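You operate a simulated robot arm through the tools that you are given. There is no shell and no other tool. Be economical: measure what you need, move in short steps, check, and stop when the job is done.

Carry out the task below with a simulated robot arm. There is one attempt and no reset: what you move stays moved.

TASK
Put the brown cog that says "A" from the top of the wide bench on top of the white collar and the brown cog that says "B" on top of the red parcel.

The check looks at the end state, three seconds after you hand in, the way a careful person would. Anything else that was tipped, shoved, dropped, spilled or broken makes it a failure.

THE ROBOT
A 7-joint arm with a two-finger parallel gripper, fixed in place. Base frame: the origin is at the foot of the arm, x ahead of it, y to its left, z up; the work surface is at about z = 85. Units: cm, degrees, N and s.
With the tool pointing down near the work surface it reaches from about 24 to 68 cm from the base axis. Its first joint turns from -66.0 to 66.0 degrees. Payload 2.4 kg.
The tool frame sits at the grasp point between the pads (the TCP): z along the fingers, y along the line on which they close. The tips reach 3 cm beyond it. Largest opening 9.4 cm; finger width 2.8, thickness 1; the body of the gripper, 5 by 9.6 cm, starts 5.5 cm behind the TCP.
Orientation is that of the tool frame in the base frame, as [roll, pitch, yaw] about the fixed x, y, z axes, in that order (R = Rz(yaw) Ry(pitch) Rx(roll)). With the fingers straight down and closing along the base's y, the tool's x points along the base's -x, its y along +y and its z along -z.

THE INTERFACE
- The arm moves only by the tool arm_command. Its argument "steps" is a list of rows, each a list of 4 numbers: the shift along the tool's x, y, z in cm, then the turn about the tool's z in degrees. In form: [[dx, dy, dz, yaw], ...]. A call has 1 to 10 rows; each row shifts and turns the commanded pose from where the row before left it, along the tool's axes as they then stand. "hand" is the opening, from 0 (shut) to 1 (fully open), set as the call begins (left out, the last holds). A row lasts 0.2 s, in which the tool goes at most 5 cm and 8.6 degrees; a call with a longer step from one row to the next is refused whole, and so is a gripper value outside its range. Where a pose cannot be reached the arm comes as near as it can. A force on the tool above 40 N (or 10 N above the force at the start of the call, whichever is more), or a blocked arm, ends the call early, and 0.2 s more pass. The fingers move at their own pace (about 15.3 cm/s each) and stop on an object; they squeeze with about 31 N. The grip force told is the motor's: it shows also when the fingers shut on nothing. Time passes only in rows, and 0.2 s behind the last, so rows that do not move let the fingers close. The reply holds the time, the measured pose of the TCP, the force on the tool along the base axes, the opening and the grip force, in the units named above and with some noise.
- Cameras (640 x 400 px; columns grow to the right, rows downward): "scene" is fixed at [5.03, 50.89, 143.34]; the picture's right is [-0.38, -0.93, 0.00], its down [-0.55, 0.22, -0.81] and it looks along [0.75, -0.31, -0.59] (base axes); focal length 309 px, centre (320, 200). "wrist" rides on the gripper at [-3.7, 0, -5.8] in the tool frame; the picture's right is [0.00, -1.00, 0.00], its down [0.97, 0.00, -0.24] and it looks along [0.24, 0.00, 0.97] (tool axes); focal length 218 px, centre (320, 200).
- camera(camera): a new picture of that camera. No time passes.
- pixel_to_xyz(camera, pixels): for up to 12 pixels [column, row] of the newest picture of that camera ("zoom" is the newest enlarged one), the place [x, y, z] in the base frame of the surface seen there, good to about 0.2 cm, but the place of the scene camera against the robot may be out by one fixed shift of up to 1.8 cm in any direction. No time passes.
- zoom(camera, box): a new picture of the part [left, top, right, bottom] of that camera's present view, enlarged. No time passes.
- hand_in(): hands the job in; it is judged then, once.

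Go step by step. Measure first, check grasps and placings, and put right what went wrong. The budget is 60 turns and 20 pictures, counting those below and the enlarged ones. Unless the task says otherwise, let go and move clear before handing in, and close with one line.

The tools are called after "Request:" by a JSON object that holds its "api" and its "payload". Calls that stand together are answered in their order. arm_command: Moves the arm, as the interface text tells. Its arguments: {"type":"object","properties":{"steps":{"type":"array"},"hand":{"type":"number"}},"required":["steps"]} The other tools are called the same way: camera (camera) takes a picture; pixel_to_xyz (camera, pixels) gives the place of the surface under pixels of a picture; zoom (camera, box) takes an enlarged picture of a part of a camera's view; hand_in () hands the job in.

At the start:

```text
clock: 0.0
tcp_pos: [42.22, 5.29, 120.26]
tcp_rot: [-180.0, 0.0, -180.0]
force: [0.6, -1.1, 0.9]
gripper_width: 9.4
grip_force: 0.0
```

scene: 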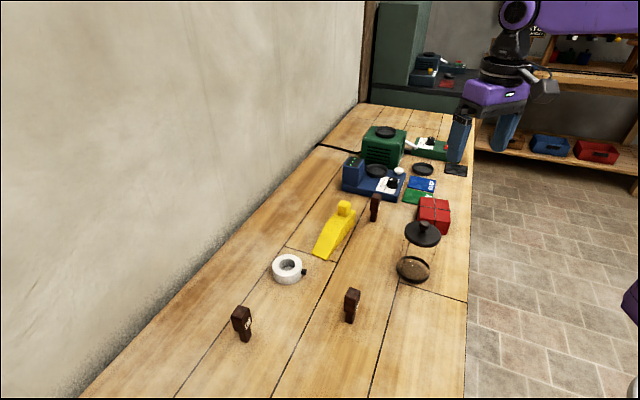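
wrist: 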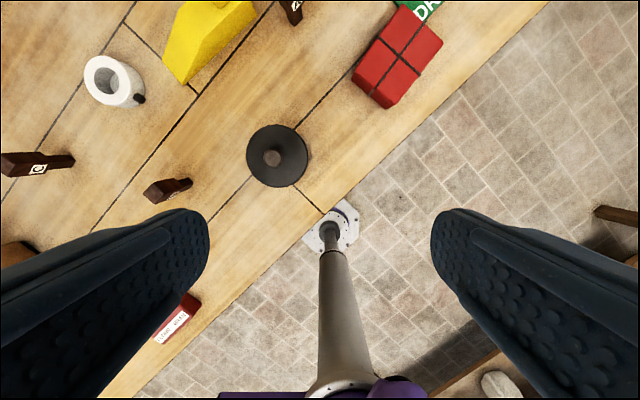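

The scene shows three dark brown pieces, at (242,322), (351,304) and (375,206), and the wrist view shows one with a letter at (38,165). I'll zoom in to read the letters.

Request:
{"api": "zoom", "payload": {"camera": "scene", "box": [210, 180, 470, 350]}}

Request:
{"api": "zoom", "payload": {"camera": "wrist", "box": [0, 0, 450, 220]}}

Request:
{"api": "zoom", "payload": {"camera": "scene", "box": [330, 100, 490, 240]}}

```text
2.35 times, centred on (340, 265) of scene
```

zoom: 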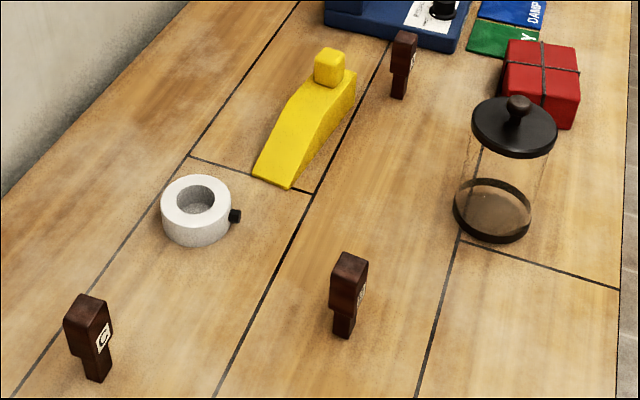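

```text
1.42 times, centred on (225, 110) of wrist
```

zoom: 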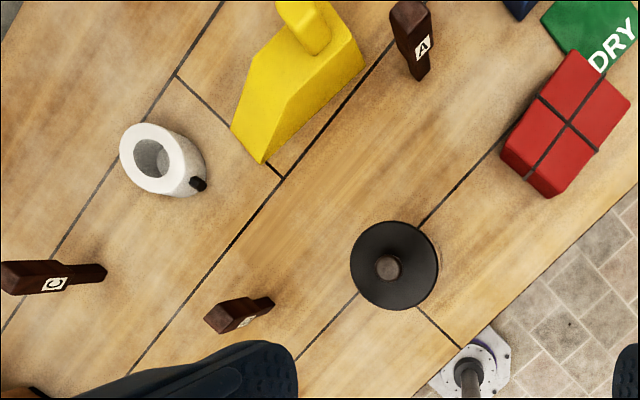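

```text
2.86 times, centred on (410, 170) of scene
```

zoom: 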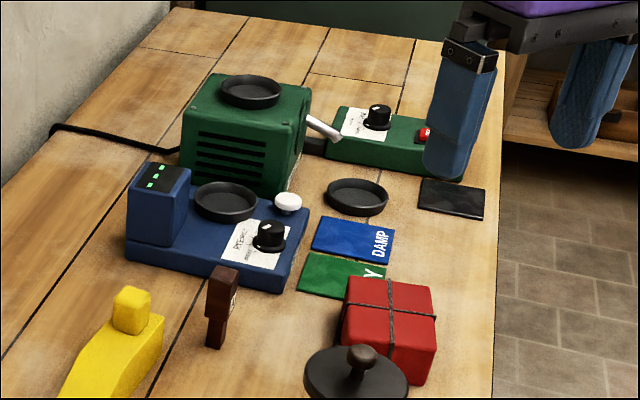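

The wrist zoom shows A at the far piece near the yellow wedge and C at the left one. The middle piece, near (168,190), should be B, and I'll confirm that later. Next I'll measure the pieces, the collar and the parcel.

Request:
{"api": "pixel_to_xyz", "payload": {"camera": "wrist", "pixels": [[95, 72], [110, 62], [103, 82], [117, 75], [155, 192], [188, 183], [170, 205], [405, 30], [382, 55], [425, 55], [380, 95], [410, 65]]}}

Request:
{"api": "pixel_to_xyz", "payload": {"camera": "scene", "pixels": [[353, 291], [350, 322], [376, 196], [374, 219], [288, 256], [276, 266], [300, 266], [290, 274], [425, 200], [447, 200], [436, 210], [422, 232]]}}

```text
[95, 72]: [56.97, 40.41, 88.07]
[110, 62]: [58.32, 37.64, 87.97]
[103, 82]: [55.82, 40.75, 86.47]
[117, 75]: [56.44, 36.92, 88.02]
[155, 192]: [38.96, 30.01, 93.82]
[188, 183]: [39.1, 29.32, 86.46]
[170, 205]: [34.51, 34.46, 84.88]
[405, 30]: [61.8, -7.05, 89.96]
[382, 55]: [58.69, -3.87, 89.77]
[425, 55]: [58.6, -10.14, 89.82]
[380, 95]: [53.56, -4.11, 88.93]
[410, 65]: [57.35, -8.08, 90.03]
```

```text
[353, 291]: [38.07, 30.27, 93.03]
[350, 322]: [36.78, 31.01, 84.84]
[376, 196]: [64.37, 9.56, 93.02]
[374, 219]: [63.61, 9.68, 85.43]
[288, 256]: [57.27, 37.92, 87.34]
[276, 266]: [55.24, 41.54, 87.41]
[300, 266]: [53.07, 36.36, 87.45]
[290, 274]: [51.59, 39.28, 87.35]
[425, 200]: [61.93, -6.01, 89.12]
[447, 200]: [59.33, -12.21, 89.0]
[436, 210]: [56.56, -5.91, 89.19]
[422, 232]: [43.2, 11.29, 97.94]
```

The pieces are about 9 cm tall, standing at roughly (39,30) for B and (65,10) for A. The collar is near (55,39) with its top at about z=88. I'll move above the area between B and the collar for a closer look.

Request:
{"api": "arm_command", "payload": {"steps": [[-0.3, 2.8, 0.9, 0], [-0.3, 2.8, 0.9, 0], [-0.3, 2.8, 0.9, 0], [-0.3, 2.8, 0.9, 0], [-0.3, 2.8, 0.9, 0], [-0.3, 2.8, 0.9, 0], [-0.3, 2.8, 0.9, 0], [-0.3, 2.8, 0.9, 0], [-0.3, 2.8, 0.9, 0], [-0.3, 2.8, 0.9, 0]], "hand": 1}}

Request:
{"api": "camera", "payload": {"camera": "wrist"}}

```text
clock: 2.2
tcp_pos: [45.11, 33.41, 111.23]
tcp_rot: [179.9, 0.0, 180.0]
force: [0.0, 0.5, -1.1]
gripper_width: 9.39
grip_force: 0.0
```

```text
14 pictures are left
```

wrist: 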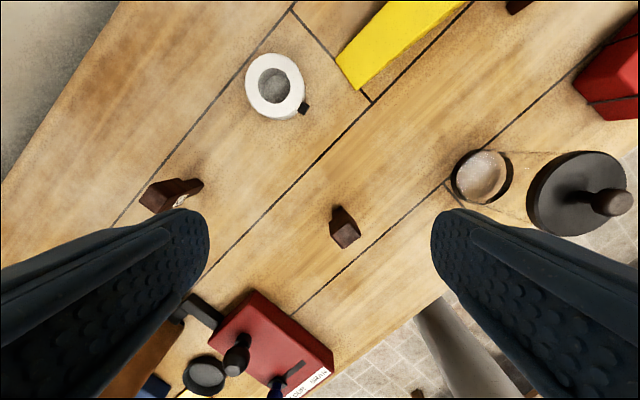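

Request:
{"api": "zoom", "payload": {"camera": "wrist", "box": [225, 40, 385, 260]}}

Request:
{"api": "pixel_to_xyz", "payload": {"camera": "wrist", "pixels": [[331, 234], [348, 245], [357, 235], [345, 236], [342, 209], [249, 78], [300, 78], [278, 56], [270, 115], [276, 82], [260, 82], [289, 82]]}}

```text
1.82 times, centred on (305, 150) of wrist
```

zoom: 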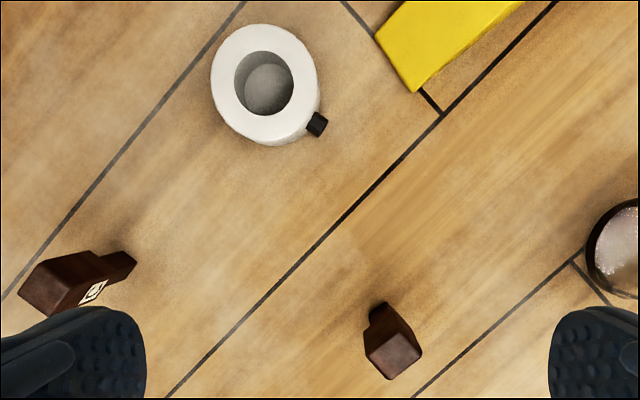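

```text
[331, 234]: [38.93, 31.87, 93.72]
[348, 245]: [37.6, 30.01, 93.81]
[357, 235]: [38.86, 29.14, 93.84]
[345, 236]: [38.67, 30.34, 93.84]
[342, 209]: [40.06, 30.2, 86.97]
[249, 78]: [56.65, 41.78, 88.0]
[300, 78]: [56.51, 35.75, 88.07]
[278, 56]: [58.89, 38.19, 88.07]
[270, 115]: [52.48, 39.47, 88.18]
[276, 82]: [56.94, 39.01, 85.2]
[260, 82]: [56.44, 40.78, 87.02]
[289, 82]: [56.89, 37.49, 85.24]
```

The collar has a ring roughly 1.6 cm wide around a hole roughly 3.9 cm across, so a piece dropped in the middle might fall through. I'll measure the zoomed outlines to get B's head corners at (366,355), (391,377), (418,353) and (394,332), and the ring edges.

Request:
{"api": "pixel_to_xyz", "payload": {"camera": "zoom", "pixels": [[367, 355], [391, 376], [418, 353], [396, 333], [392, 354], [214, 83], [233, 83], [295, 83], [315, 83], [264, 27], [264, 50], [264, 118]]}}

Request:
{"api": "zoom", "payload": {"camera": "scene", "box": [330, 280, 375, 330]}}

Request:
{"api": "zoom", "payload": {"camera": "scene", "box": [265, 245, 315, 290]}}

```text
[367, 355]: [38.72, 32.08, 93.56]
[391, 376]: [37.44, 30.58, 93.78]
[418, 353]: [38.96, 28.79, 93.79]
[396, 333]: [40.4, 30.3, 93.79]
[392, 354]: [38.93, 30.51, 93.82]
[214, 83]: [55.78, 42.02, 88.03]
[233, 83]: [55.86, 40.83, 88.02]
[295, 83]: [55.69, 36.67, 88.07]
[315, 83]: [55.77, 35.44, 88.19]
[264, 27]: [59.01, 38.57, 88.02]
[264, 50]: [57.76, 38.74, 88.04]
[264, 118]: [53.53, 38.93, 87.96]
```

```text
8.00 times, centred on (352, 305) of scene
```

zoom: 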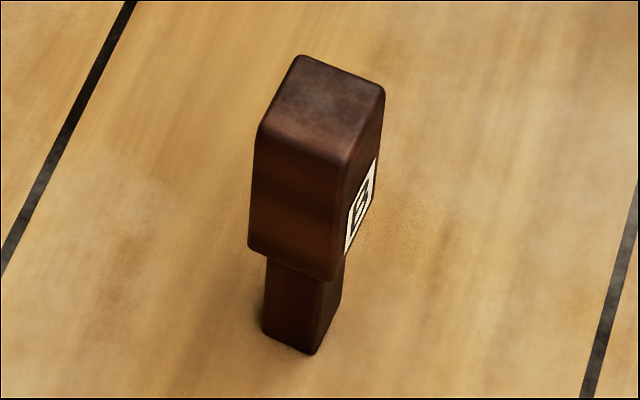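

```text
8.89 times, centred on (290, 268) of scene
```

zoom: 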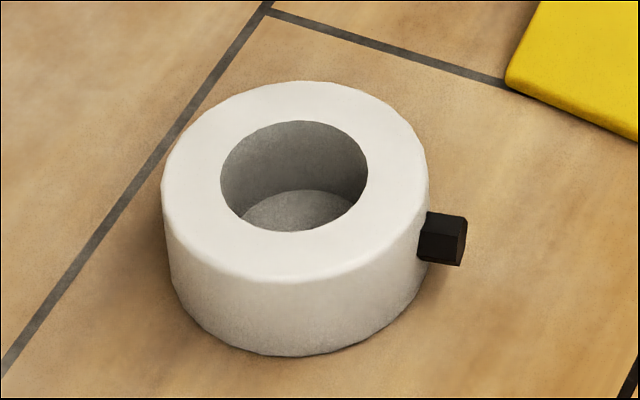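

The middle piece does carry a B, and its head is centred at about (38.9, 30.4) with edges near 45°. The collar is a ring centred at about (55.8, 38.8) with a recess that has its own grey floor, at z≈85.2. I'll move over B, turning 45°, and stay above its head.

Request:
{"api": "arm_command", "payload": {"steps": [[2.1, -0.95, 3, 0], [2.1, -0.95, 3, 0], [2.1, -0.95, 3, 0], [0, 0, 1, 7.5], [0, 0, 1, 7.5], [0, 0, 0, 7.5], [0, 0, 0, 7.5], [0, 0, 0, 7.5], [0, 0, 0, 7.5], [0, 0, 0, 0]], "hand": 1}}

Request:
{"api": "camera", "payload": {"camera": "wrist"}}

```text
clock: 4.4
tcp_pos: [38.81, 30.43, 100.29]
tcp_rot: [180.0, 0.0, 134.9]
force: [0.2, 0.0, -0.5]
gripper_width: 9.38
grip_force: 0.1
```

```text
10 pictures are left
```

wrist: 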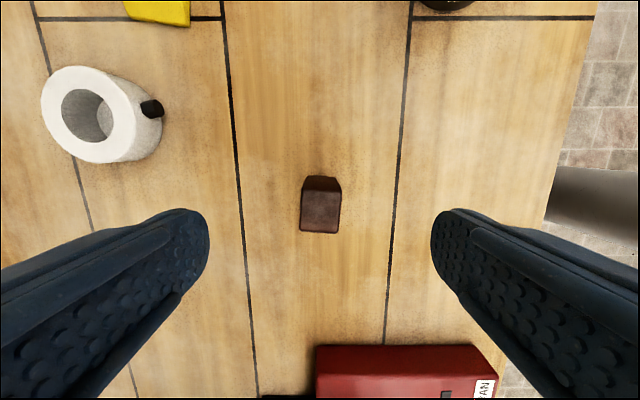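

B's head sits midway between the fingers (columns 301–340, centre 320) and is square to them. I'll descend 8 cm with the hand open.

Request:
{"api": "arm_command", "payload": {"steps": [[0, 0, 2, 0], [0, 0, 2, 0], [0, 0, 2, 0], [0, 0, 1.2, 0], [0, 0, 0.8, 0], [0, 0, 0, 0]]}}

Request:
{"api": "arm_command", "payload": {"steps": [[0, 0, 0, 0], [0, 0, 0, 0], [0, 0, 0, 0], [0, 0, 0, 0]], "hand": 0}}

Request:
{"api": "pixel_to_xyz", "payload": {"camera": "scene", "pixels": [[353, 291], [436, 203], [424, 199], [449, 205], [419, 218], [447, 212]]}}

```text
clock: 5.8
tcp_pos: [38.85, 30.39, 92.42]
tcp_rot: [180.0, 0.1, 134.9]
force: [0.3, -0.7, 0.2]
gripper_width: 9.4
grip_force: 0.0
```

```text
clock: 6.8
tcp_pos: [38.79, 30.32, 92.38]
tcp_rot: [-180.0, 0.0, 134.9]
force: [0.2, 1.3, -0.2]
gripper_width: 2.72
grip_force: 30.8
```

```text
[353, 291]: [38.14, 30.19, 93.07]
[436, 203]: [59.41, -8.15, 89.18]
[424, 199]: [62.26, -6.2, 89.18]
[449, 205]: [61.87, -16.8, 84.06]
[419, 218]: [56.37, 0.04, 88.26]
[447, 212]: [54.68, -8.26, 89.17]
```

B is held: the opening is 2.72 cm and the grip 30.8 N. I'll lift it well above the jar and carry it towards the parcel at about (58.6,-6.7).

Request:
{"api": "arm_command", "payload": {"steps": [[0, 0, -1, 0], [0, 0, -3, 0], [0, 0, -4, 0], [0, 0, -4, 0], [0, 0, -4, 0], [0, 0, -4, 0], [0, 0, 0, 0]]}}

Request:
{"api": "arm_command", "payload": {"steps": [[-3.36, -1.22, 0, 0], [-3.36, -1.22, 0, 0], [-3.36, -1.22, 0, 0], [-3.36, -1.22, 0, 0], [-3.36, -1.22, 0, 0], [-3.36, -1.22, 0, 0], [-3.36, -1.22, 0, 0], [-3.36, -1.22, 0, 0], [-3.36, -1.22, 0, 0], [-3.36, -1.22, 0, 0]]}}

Request:
{"api": "camera", "payload": {"camera": "wrist"}}

```text
clock: 8.4
tcp_pos: [39.1, 30.48, 112.44]
tcp_rot: [180.0, 0.0, 134.9]
force: [0.4, 0.9, -0.2]
gripper_width: 2.74
grip_force: 30.5
```

```text
clock: 10.6
tcp_pos: [54.01, -2.05, 112.38]
tcp_rot: [-180.0, 0.0, 135.0]
force: [-0.2, 0.9, -0.7]
gripper_width: 2.73
grip_force: 30.5
```

```text
9 pictures are left
```

wrist: 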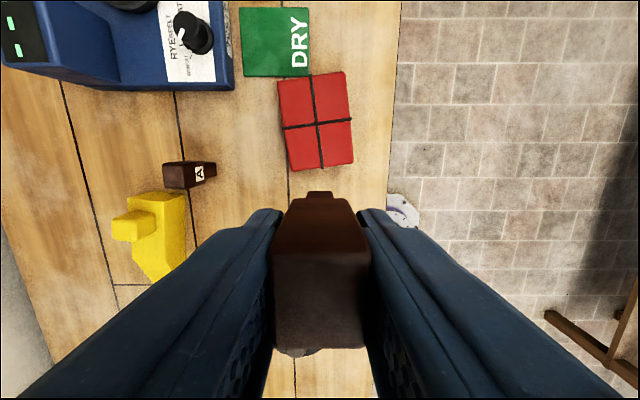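

The parcel's top face is clear at (278,80)–(354,162), with its string cross at (316,124). I'll measure it, along with A's head near (167,175).

Request:
{"api": "pixel_to_xyz", "payload": {"camera": "wrist", "pixels": [[281, 84], [342, 74], [350, 158], [294, 167], [316, 124], [302, 125], [334, 142], [302, 146], [297, 103], [330, 97], [168, 175], [208, 172]]}}

```text
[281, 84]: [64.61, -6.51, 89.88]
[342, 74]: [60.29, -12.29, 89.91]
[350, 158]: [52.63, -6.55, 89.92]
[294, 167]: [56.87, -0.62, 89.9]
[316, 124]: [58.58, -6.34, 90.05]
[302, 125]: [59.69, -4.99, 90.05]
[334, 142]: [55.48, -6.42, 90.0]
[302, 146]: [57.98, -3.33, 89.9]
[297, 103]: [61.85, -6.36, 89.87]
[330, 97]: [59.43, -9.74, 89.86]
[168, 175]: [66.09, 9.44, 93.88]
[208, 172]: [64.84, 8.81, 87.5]
```

The parcel top is at z=89.9 and the string stands about 0.15 proud, so I'll set B down in the clear quarter near the centre, at (58.25,-3.96). I'll move over and lower to just above it.

Request:
{"api": "arm_command", "payload": {"steps": [[-2.2, 0.8, 0, 0], [-2.15, 0.85, 0, 0], [0, 0, 3, 0], [0, 0, 3, 0], [0, 0, 3, 0], [0, 0, 3, 0], [0, 0, 1.4, 0], [0, 0, 0.6, 0], [0, 0, 0, 0]]}}

Request:
{"api": "zoom", "payload": {"camera": "scene", "box": [370, 140, 480, 240]}}

```text
clock: 12.6
tcp_pos: [58.32, -3.88, 98.45]
tcp_rot: [-180.0, -0.1, 135.0]
force: [0.1, 0.0, -0.1]
gripper_width: 2.73
grip_force: 31.0
```

```text
4.00 times, centred on (425, 190) of scene
```

zoom: 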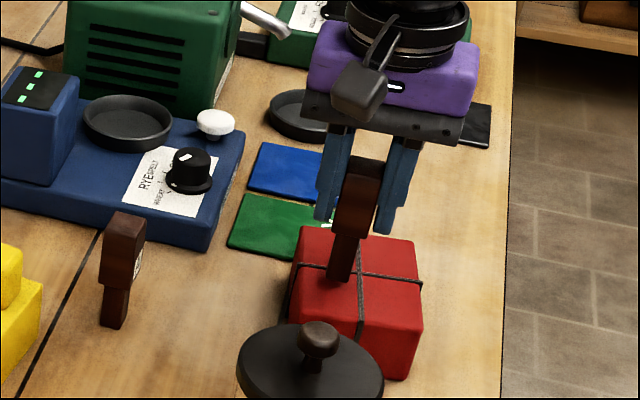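

B hangs upright about 1 cm above the intended quarter. I'll lower it slowly until there is contact.

Request:
{"api": "arm_command", "payload": {"steps": [[0, 0, 0.4, 0], [0, 0, 0.2, 0], [0, 0, 0.1, 0], [0, 0, 0.1, 0], [0, 0, 0.1, 0], [0, 0, 0, 0]]}}

```text
clock: 14.0
tcp_pos: [58.4, -3.89, 97.49]
tcp_rot: [-179.9, 0.0, 135.0]
force: [0.3, 0.5, 0.5]
gripper_width: 2.74
grip_force: 31.6
```

Request:
{"api": "arm_command", "payload": {"steps": [[0, 0, 0.08, 0], [0, 0, 0.06, 0], [0, 0, 0, 0]]}}

```text
clock: 14.8
tcp_pos: [58.24, -3.88, 97.37]
tcp_rot: [179.8, 0.1, 135.0]
force: [-1.7, 0.7, 13.8]
gripper_width: 2.73
grip_force: 31.5
```

The upward force of 13.8 N shows contact with the parcel. I'll ease off slightly and open.

Request:
{"api": "arm_command", "payload": {"steps": [[0, 0, -0.06, 0], [0, 0, 0, 0]]}}

Request:
{"api": "arm_command", "payload": {"steps": [[0, 0, 0, 0], [0, 0, 0, 0], [0, 0, 0, 0]], "hand": 0.6}}

Request:
{"api": "arm_command", "payload": {"steps": [[0, 0, -1.5, 0], [0, 0, -3, 0], [0, 0, -4, 0], [0, 0, -3, 0], [0, 0, -1, 0], [0, 0, 0, 0]]}}

Request:
{"api": "camera", "payload": {"camera": "wrist"}}

```text
clock: 15.4
tcp_pos: [58.31, -3.73, 97.48]
tcp_rot: [179.8, 0.1, 134.9]
force: [1.0, -0.7, 10.4]
gripper_width: 2.74
grip_force: 30.8
```

```text
clock: 16.2
tcp_pos: [58.22, -3.84, 97.37]
tcp_rot: [-180.0, -0.1, 134.9]
force: [0.5, 0.2, -0.2]
gripper_width: 5.62
grip_force: 0.1
```

```text
clock: 17.6
tcp_pos: [58.36, -3.8, 109.91]
tcp_rot: [-180.0, 0.1, 135.0]
force: [0.6, -0.6, 0.1]
gripper_width: 5.67
grip_force: 0.1
```

```text
7 pictures are left
```

wrist: 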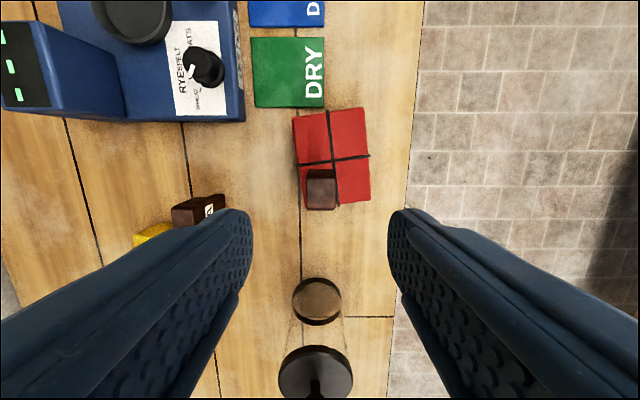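

B stands upright on the parcel at (320,190), and the hand is clear of it. Now I'll move above A at about (65.5, 9.6) to line up.

Request:
{"api": "arm_command", "payload": {"steps": [[0.88, 2.92, 0, 0], [0.88, 2.92, 0, 0], [0.88, 2.91, 0, 0], [0.87, 2.91, 0, 0], [0.87, 2.91, 0, 0], [0, 0, 2.5, 0], [0, 0, 2.5, 0], [0, 0, 0, 0]], "hand": 1}}

Request:
{"api": "camera", "payload": {"camera": "wrist"}}

```text
clock: 19.4
tcp_pos: [65.58, 9.46, 104.61]
tcp_rot: [-179.9, 0.0, 134.9]
force: [-0.3, -0.3, 0.1]
gripper_width: 9.4
grip_force: 0.0
```

```text
6 pictures are left
```

wrist: 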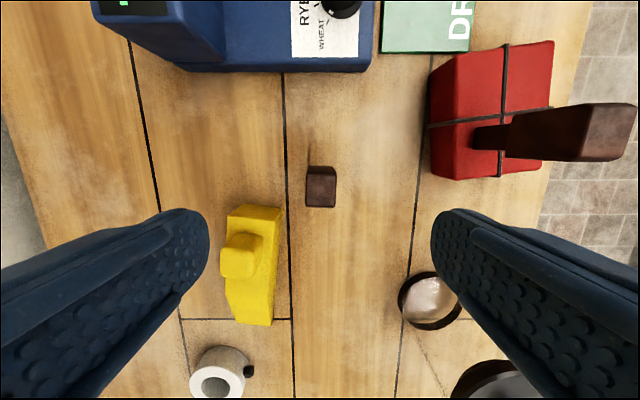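

A's head top spans (306,180)–(336,207), with the yellow wedge's near corner at (282,208). I'll measure both to plan finger clearance.

Request:
{"api": "pixel_to_xyz", "payload": {"camera": "wrist", "pixels": [[309, 183], [334, 184], [333, 205], [308, 205], [321, 194], [280, 209], [245, 206], [232, 214], [240, 255], [500, 130], [620, 130]]}}

```text
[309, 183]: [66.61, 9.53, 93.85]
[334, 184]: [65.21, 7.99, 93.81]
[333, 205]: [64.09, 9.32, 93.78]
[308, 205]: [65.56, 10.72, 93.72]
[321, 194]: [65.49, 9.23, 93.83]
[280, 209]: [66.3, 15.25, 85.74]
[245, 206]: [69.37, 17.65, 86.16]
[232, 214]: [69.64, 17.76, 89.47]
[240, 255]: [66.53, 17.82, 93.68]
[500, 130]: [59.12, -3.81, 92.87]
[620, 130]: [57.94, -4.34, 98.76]
```

A's head is centred at (65.37, 9.39), and the wedge is low and far enough away with the hand at 0.6. I'll correct slightly and descend.

Request:
{"api": "arm_command", "payload": {"steps": [[0.09, -0.19, 0, 0], [0, 0, 3, 0], [0, 0, 3, 0], [0, 0, 3, 0], [0, 0, 2, 0], [0, 0, 1.2, 0], [0, 0, 0, 0]], "hand": 0.6}}

Request:
{"api": "arm_command", "payload": {"steps": [[0, 0, 0, 0], [0, 0, 0, 0], [0, 0, 0, 0], [0, 0, 0, 0]], "hand": 0}}

Request:
{"api": "arm_command", "payload": {"steps": [[0, 0, -1, 0], [0, 0, -3, 0], [0, 0, -4, 0], [0, 0, -4, 0], [0, 0, -2, 0], [0, 0, 0, 0]]}}

```text
clock: 21.0
tcp_pos: [65.38, 9.54, 92.67]
tcp_rot: [180.0, 0.0, 135.0]
force: [-0.1, 0.1, 1.2]
gripper_width: 5.65
grip_force: 0.1
```

```text
clock: 22.0
tcp_pos: [65.29, 9.43, 92.73]
tcp_rot: [-180.0, 0.0, 135.0]
force: [0.8, 0.3, -0.5]
gripper_width: 2.7
grip_force: 31.7
```

```text
clock: 23.4
tcp_pos: [65.32, 9.52, 106.46]
tcp_rot: [180.0, 0.0, 135.1]
force: [0.2, 0.4, -1.3]
gripper_width: 2.71
grip_force: 30.4
```

A is held at 2.7 cm opening and lifted. The collar centre is (55.7, 38.75), so I'll raise the arm a bit more and carry A there above the wedge.

Request:
{"api": "arm_command", "payload": {"steps": [[0, 0, -2, 0], [3.05, 1.54, 0, 0], [3.05, 1.54, 0, 0], [3.05, 1.54, 0, 0], [3.05, 1.54, 0, 0], [3.05, 1.55, 0, 0], [3.05, 1.55, 0, 0], [3.05, 1.55, 0, 0], [3.06, 1.55, 0, 0], [3.06, 1.54, 0, 0]]}}

Request:
{"api": "arm_command", "payload": {"steps": [[0, 0, 2, 0], [0, 0, 3, 0], [0, 0, 3, 0], [0, 0, 0, 0]]}}

Request:
{"api": "zoom", "payload": {"camera": "scene", "box": [240, 200, 350, 290]}}

```text
clock: 25.6
tcp_pos: [55.04, 38.38, 108.35]
tcp_rot: [-179.7, 0.0, 134.9]
force: [-0.1, 0.3, -0.1]
gripper_width: 2.71
grip_force: 31.1
out of reach, approached as far as the arm can: row 10
```

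```text
clock: 26.6
tcp_pos: [55.09, 38.19, 100.45]
tcp_rot: [180.0, 0.0, 135.0]
force: [-0.4, -0.2, -0.7]
gripper_width: 2.7
grip_force: 30.8
```

```text
4.44 times, centred on (295, 245) of scene
```

zoom: 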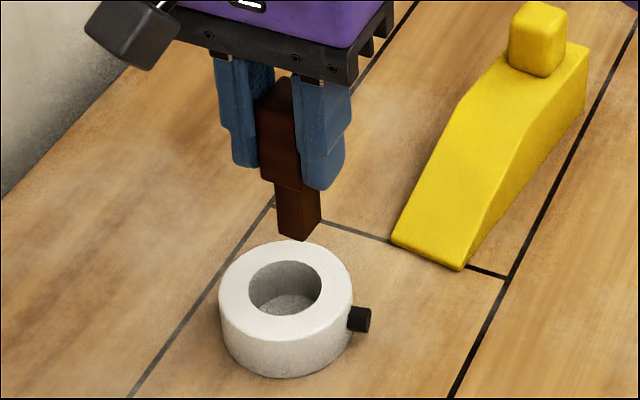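

The arm was clipped slightly short, at (55.07,38.25) against the target (55.7,38.75). Reach should improve lower down, so I'll go to just above the collar and shift outward.

Request:
{"api": "arm_command", "payload": {"steps": [[0, 0, 2, 0], [0, 0, 1.2, 0], [-0.04, 0.4, 0, 0], [-0.03, 0.38, 0, 0], [0, 0, 0, 0]]}}

Request:
{"api": "zoom", "payload": {"camera": "scene", "box": [260, 220, 330, 290]}}

```text
clock: 27.8
tcp_pos: [55.75, 38.83, 97.34]
tcp_rot: [180.0, 0.0, 135.0]
force: [0.2, -0.6, 0.0]
gripper_width: 2.71
grip_force: 31.0
```

```text
5.71 times, centred on (295, 255) of scene
```

zoom: 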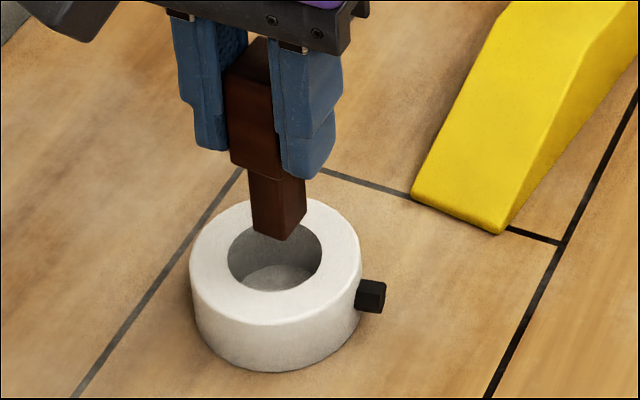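

A's stem now hangs centred over the recess, at (278,235) against a hole spanning (228–321). I'll lower it in small steps and watch for contact at rim height (TCP about 95.8) or at the floor (about 93.0).

Request:
{"api": "arm_command", "payload": {"steps": [[0, 0, 0.8, 0], [0, 0, 0.4, 0], [0, 0, 0.2, 0], [0, 0, 0.2, 0], [0, 0, 0.2, 0], [0, 0, 0.2, 0], [0, 0, 0.2, 0], [0, 0, 0, 0]]}}

```text
clock: 29.6
tcp_pos: [55.97, 38.94, 95.4]
tcp_rot: [179.6, 0.1, 135.0]
force: [-3.1, -2.5, 32.1]
gripper_width: 2.71
grip_force: 30.7
```

There is a firm 32 N contact with A's bottom near rim height (z≈87.8), so it is resting on something there. I'll ease up a little and look.

Request:
{"api": "arm_command", "payload": {"steps": [[0, 0, -0.2, 0], [0, 0, -0.1, 0], [0, 0, 0, 0]]}}

Request:
{"api": "zoom", "payload": {"camera": "scene", "box": [265, 240, 315, 290]}}

```text
clock: 30.4
tcp_pos: [55.85, 38.76, 95.4]
tcp_rot: [180.0, 0.0, 135.1]
force: [3.6, -0.3, 16.8]
gripper_width: 2.7
grip_force: 31.2
```

```text
8.00 times, centred on (290, 265) of scene
```

zoom: 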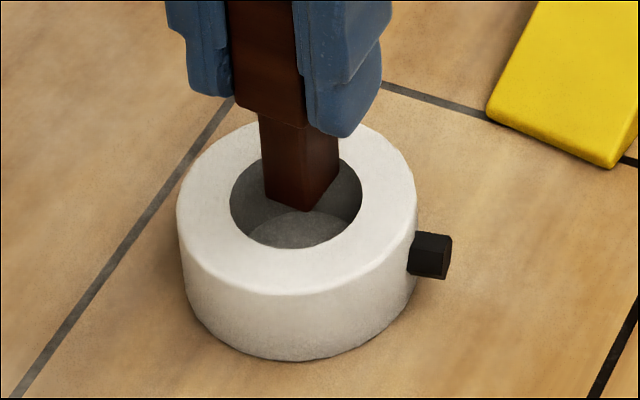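

A's stem bottom is visually inside the hole opening, not on the rim, yet it carries load at about rim height. Before releasing, I'll raise A, shift it 0.4 cm and lower again, to see whether the support is solid across the middle or just an edge.

Request:
{"api": "arm_command", "payload": {"steps": [[0, 0, -0.5, 0], [0.28, -0.28, 0, 0], [0, 0, 0, 0], [0, 0, 0.2, 0], [0, 0, 0.1, 0], [0, 0, 0.1, 0], [0, 0, 0.1, 0], [0, 0, 0.1, 0], [0, 0, 0, 0]]}}

```text
clock: 32.4
tcp_pos: [55.47, 38.94, 95.33]
tcp_rot: [179.8, 0.2, 135.0]
force: [-2.5, -0.1, 17.9]
gripper_width: 2.7
grip_force: 31.3
```

Contact comes at the same height, so the collar supports A across its middle at z≈87.7. I'll re-centre on (55.7,38.78), set down lightly, then release.

Request:
{"api": "arm_command", "payload": {"steps": [[0, 0, -0.4, 0], [-0.2, 0.05, 0, 0], [0, 0, 0, 0], [0, 0, 0.15, 0], [0, 0, 0.1, 0], [0, 0, 0.05, 0], [0, 0, 0, 0]]}}

```text
clock: 34.0
tcp_pos: [55.58, 38.78, 95.44]
tcp_rot: [180.0, 0.0, 135.1]
force: [-0.6, -1.4, 9.5]
gripper_width: 2.72
grip_force: 30.9
```

A is in light contact (9.5 N) and centred at (55.58,38.78). I'll open gently to a partial width first, so the fingers can still catch it if it tilts.

Request:
{"api": "arm_command", "payload": {"steps": [[0, 0, 0, 0], [0, 0, 0, 0], [0, 0, 0, 0]], "hand": 0.4}}

Request:
{"api": "zoom", "payload": {"camera": "scene", "box": [255, 225, 325, 290]}}

```text
clock: 34.8
tcp_pos: [55.55, 38.76, 95.42]
tcp_rot: [-180.0, 0.0, 134.9]
force: [-0.7, 0.1, 0.0]
gripper_width: 3.77
grip_force: 0.0
```

```text
6.15 times, centred on (290, 258) of scene
```

zoom: 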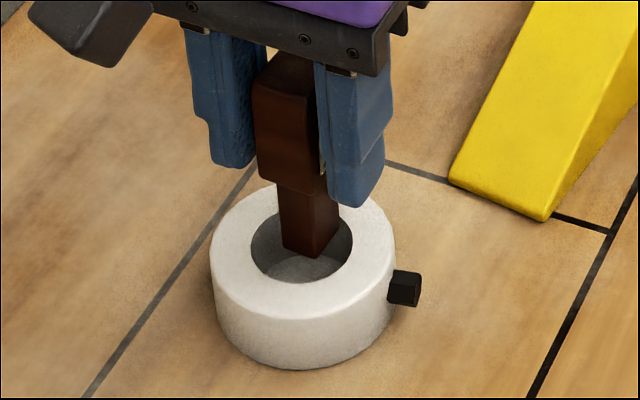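

A stays upright with the fingers off it (width 3.77, zero grip force). I'll open further and lift straight up, then move clear.

Request:
{"api": "arm_command", "payload": {"steps": [[0, 0, 0, 0], [0, 0, 0, 0], [0, 0, -1, 0], [0, 0, -2, 0], [0, 0, -3, 0], [0, 0, -3, 0], [0, 0, 0, 0]], "hand": 0.6}}

Request:
{"api": "arm_command", "payload": {"steps": [[0, -2, -1, 0], [0, -3, -1, 0], [0, -4, -1, 0], [0, -4, 0, 0], [0, 0, 0, 0]]}}

Request:
{"api": "camera", "payload": {"camera": "scene"}}

```text
clock: 36.4
tcp_pos: [55.54, 38.83, 104.32]
tcp_rot: [179.9, 0.0, 135.0]
force: [0.3, -0.1, 0.0]
gripper_width: 5.64
grip_force: 0.1
```

```text
clock: 37.6
tcp_pos: [46.35, 29.44, 107.32]
tcp_rot: [-179.9, -0.1, 135.0]
force: [0.1, 0.0, 0.8]
gripper_width: 5.64
grip_force: 0.0
```

```text
1 pictures are left
```

scene: 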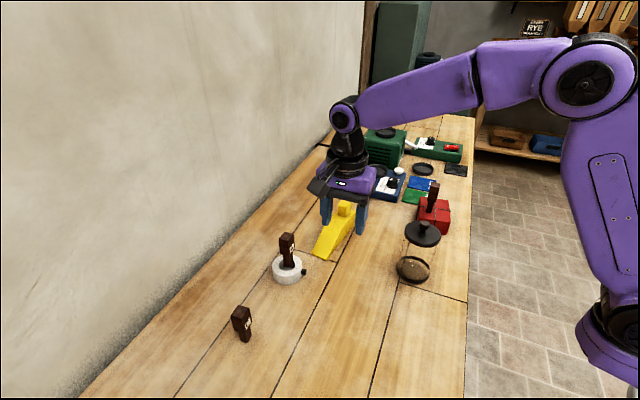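

The scene shows A upright on the white collar at (287,250) and B upright on the red parcel at (432,197). Everything else is where it was and the hand is clear, so I'm handing in.

Request:
{"api": "hand_in", "payload": {}}

```text
The job is handed in.
```

I placed cog A on the white collar and cog B on the red parcel. Both were standing upright in the last picture, and nothing else looked moved. A sits over the middle of the collar, held at about rim height instead of sinking into the recess.
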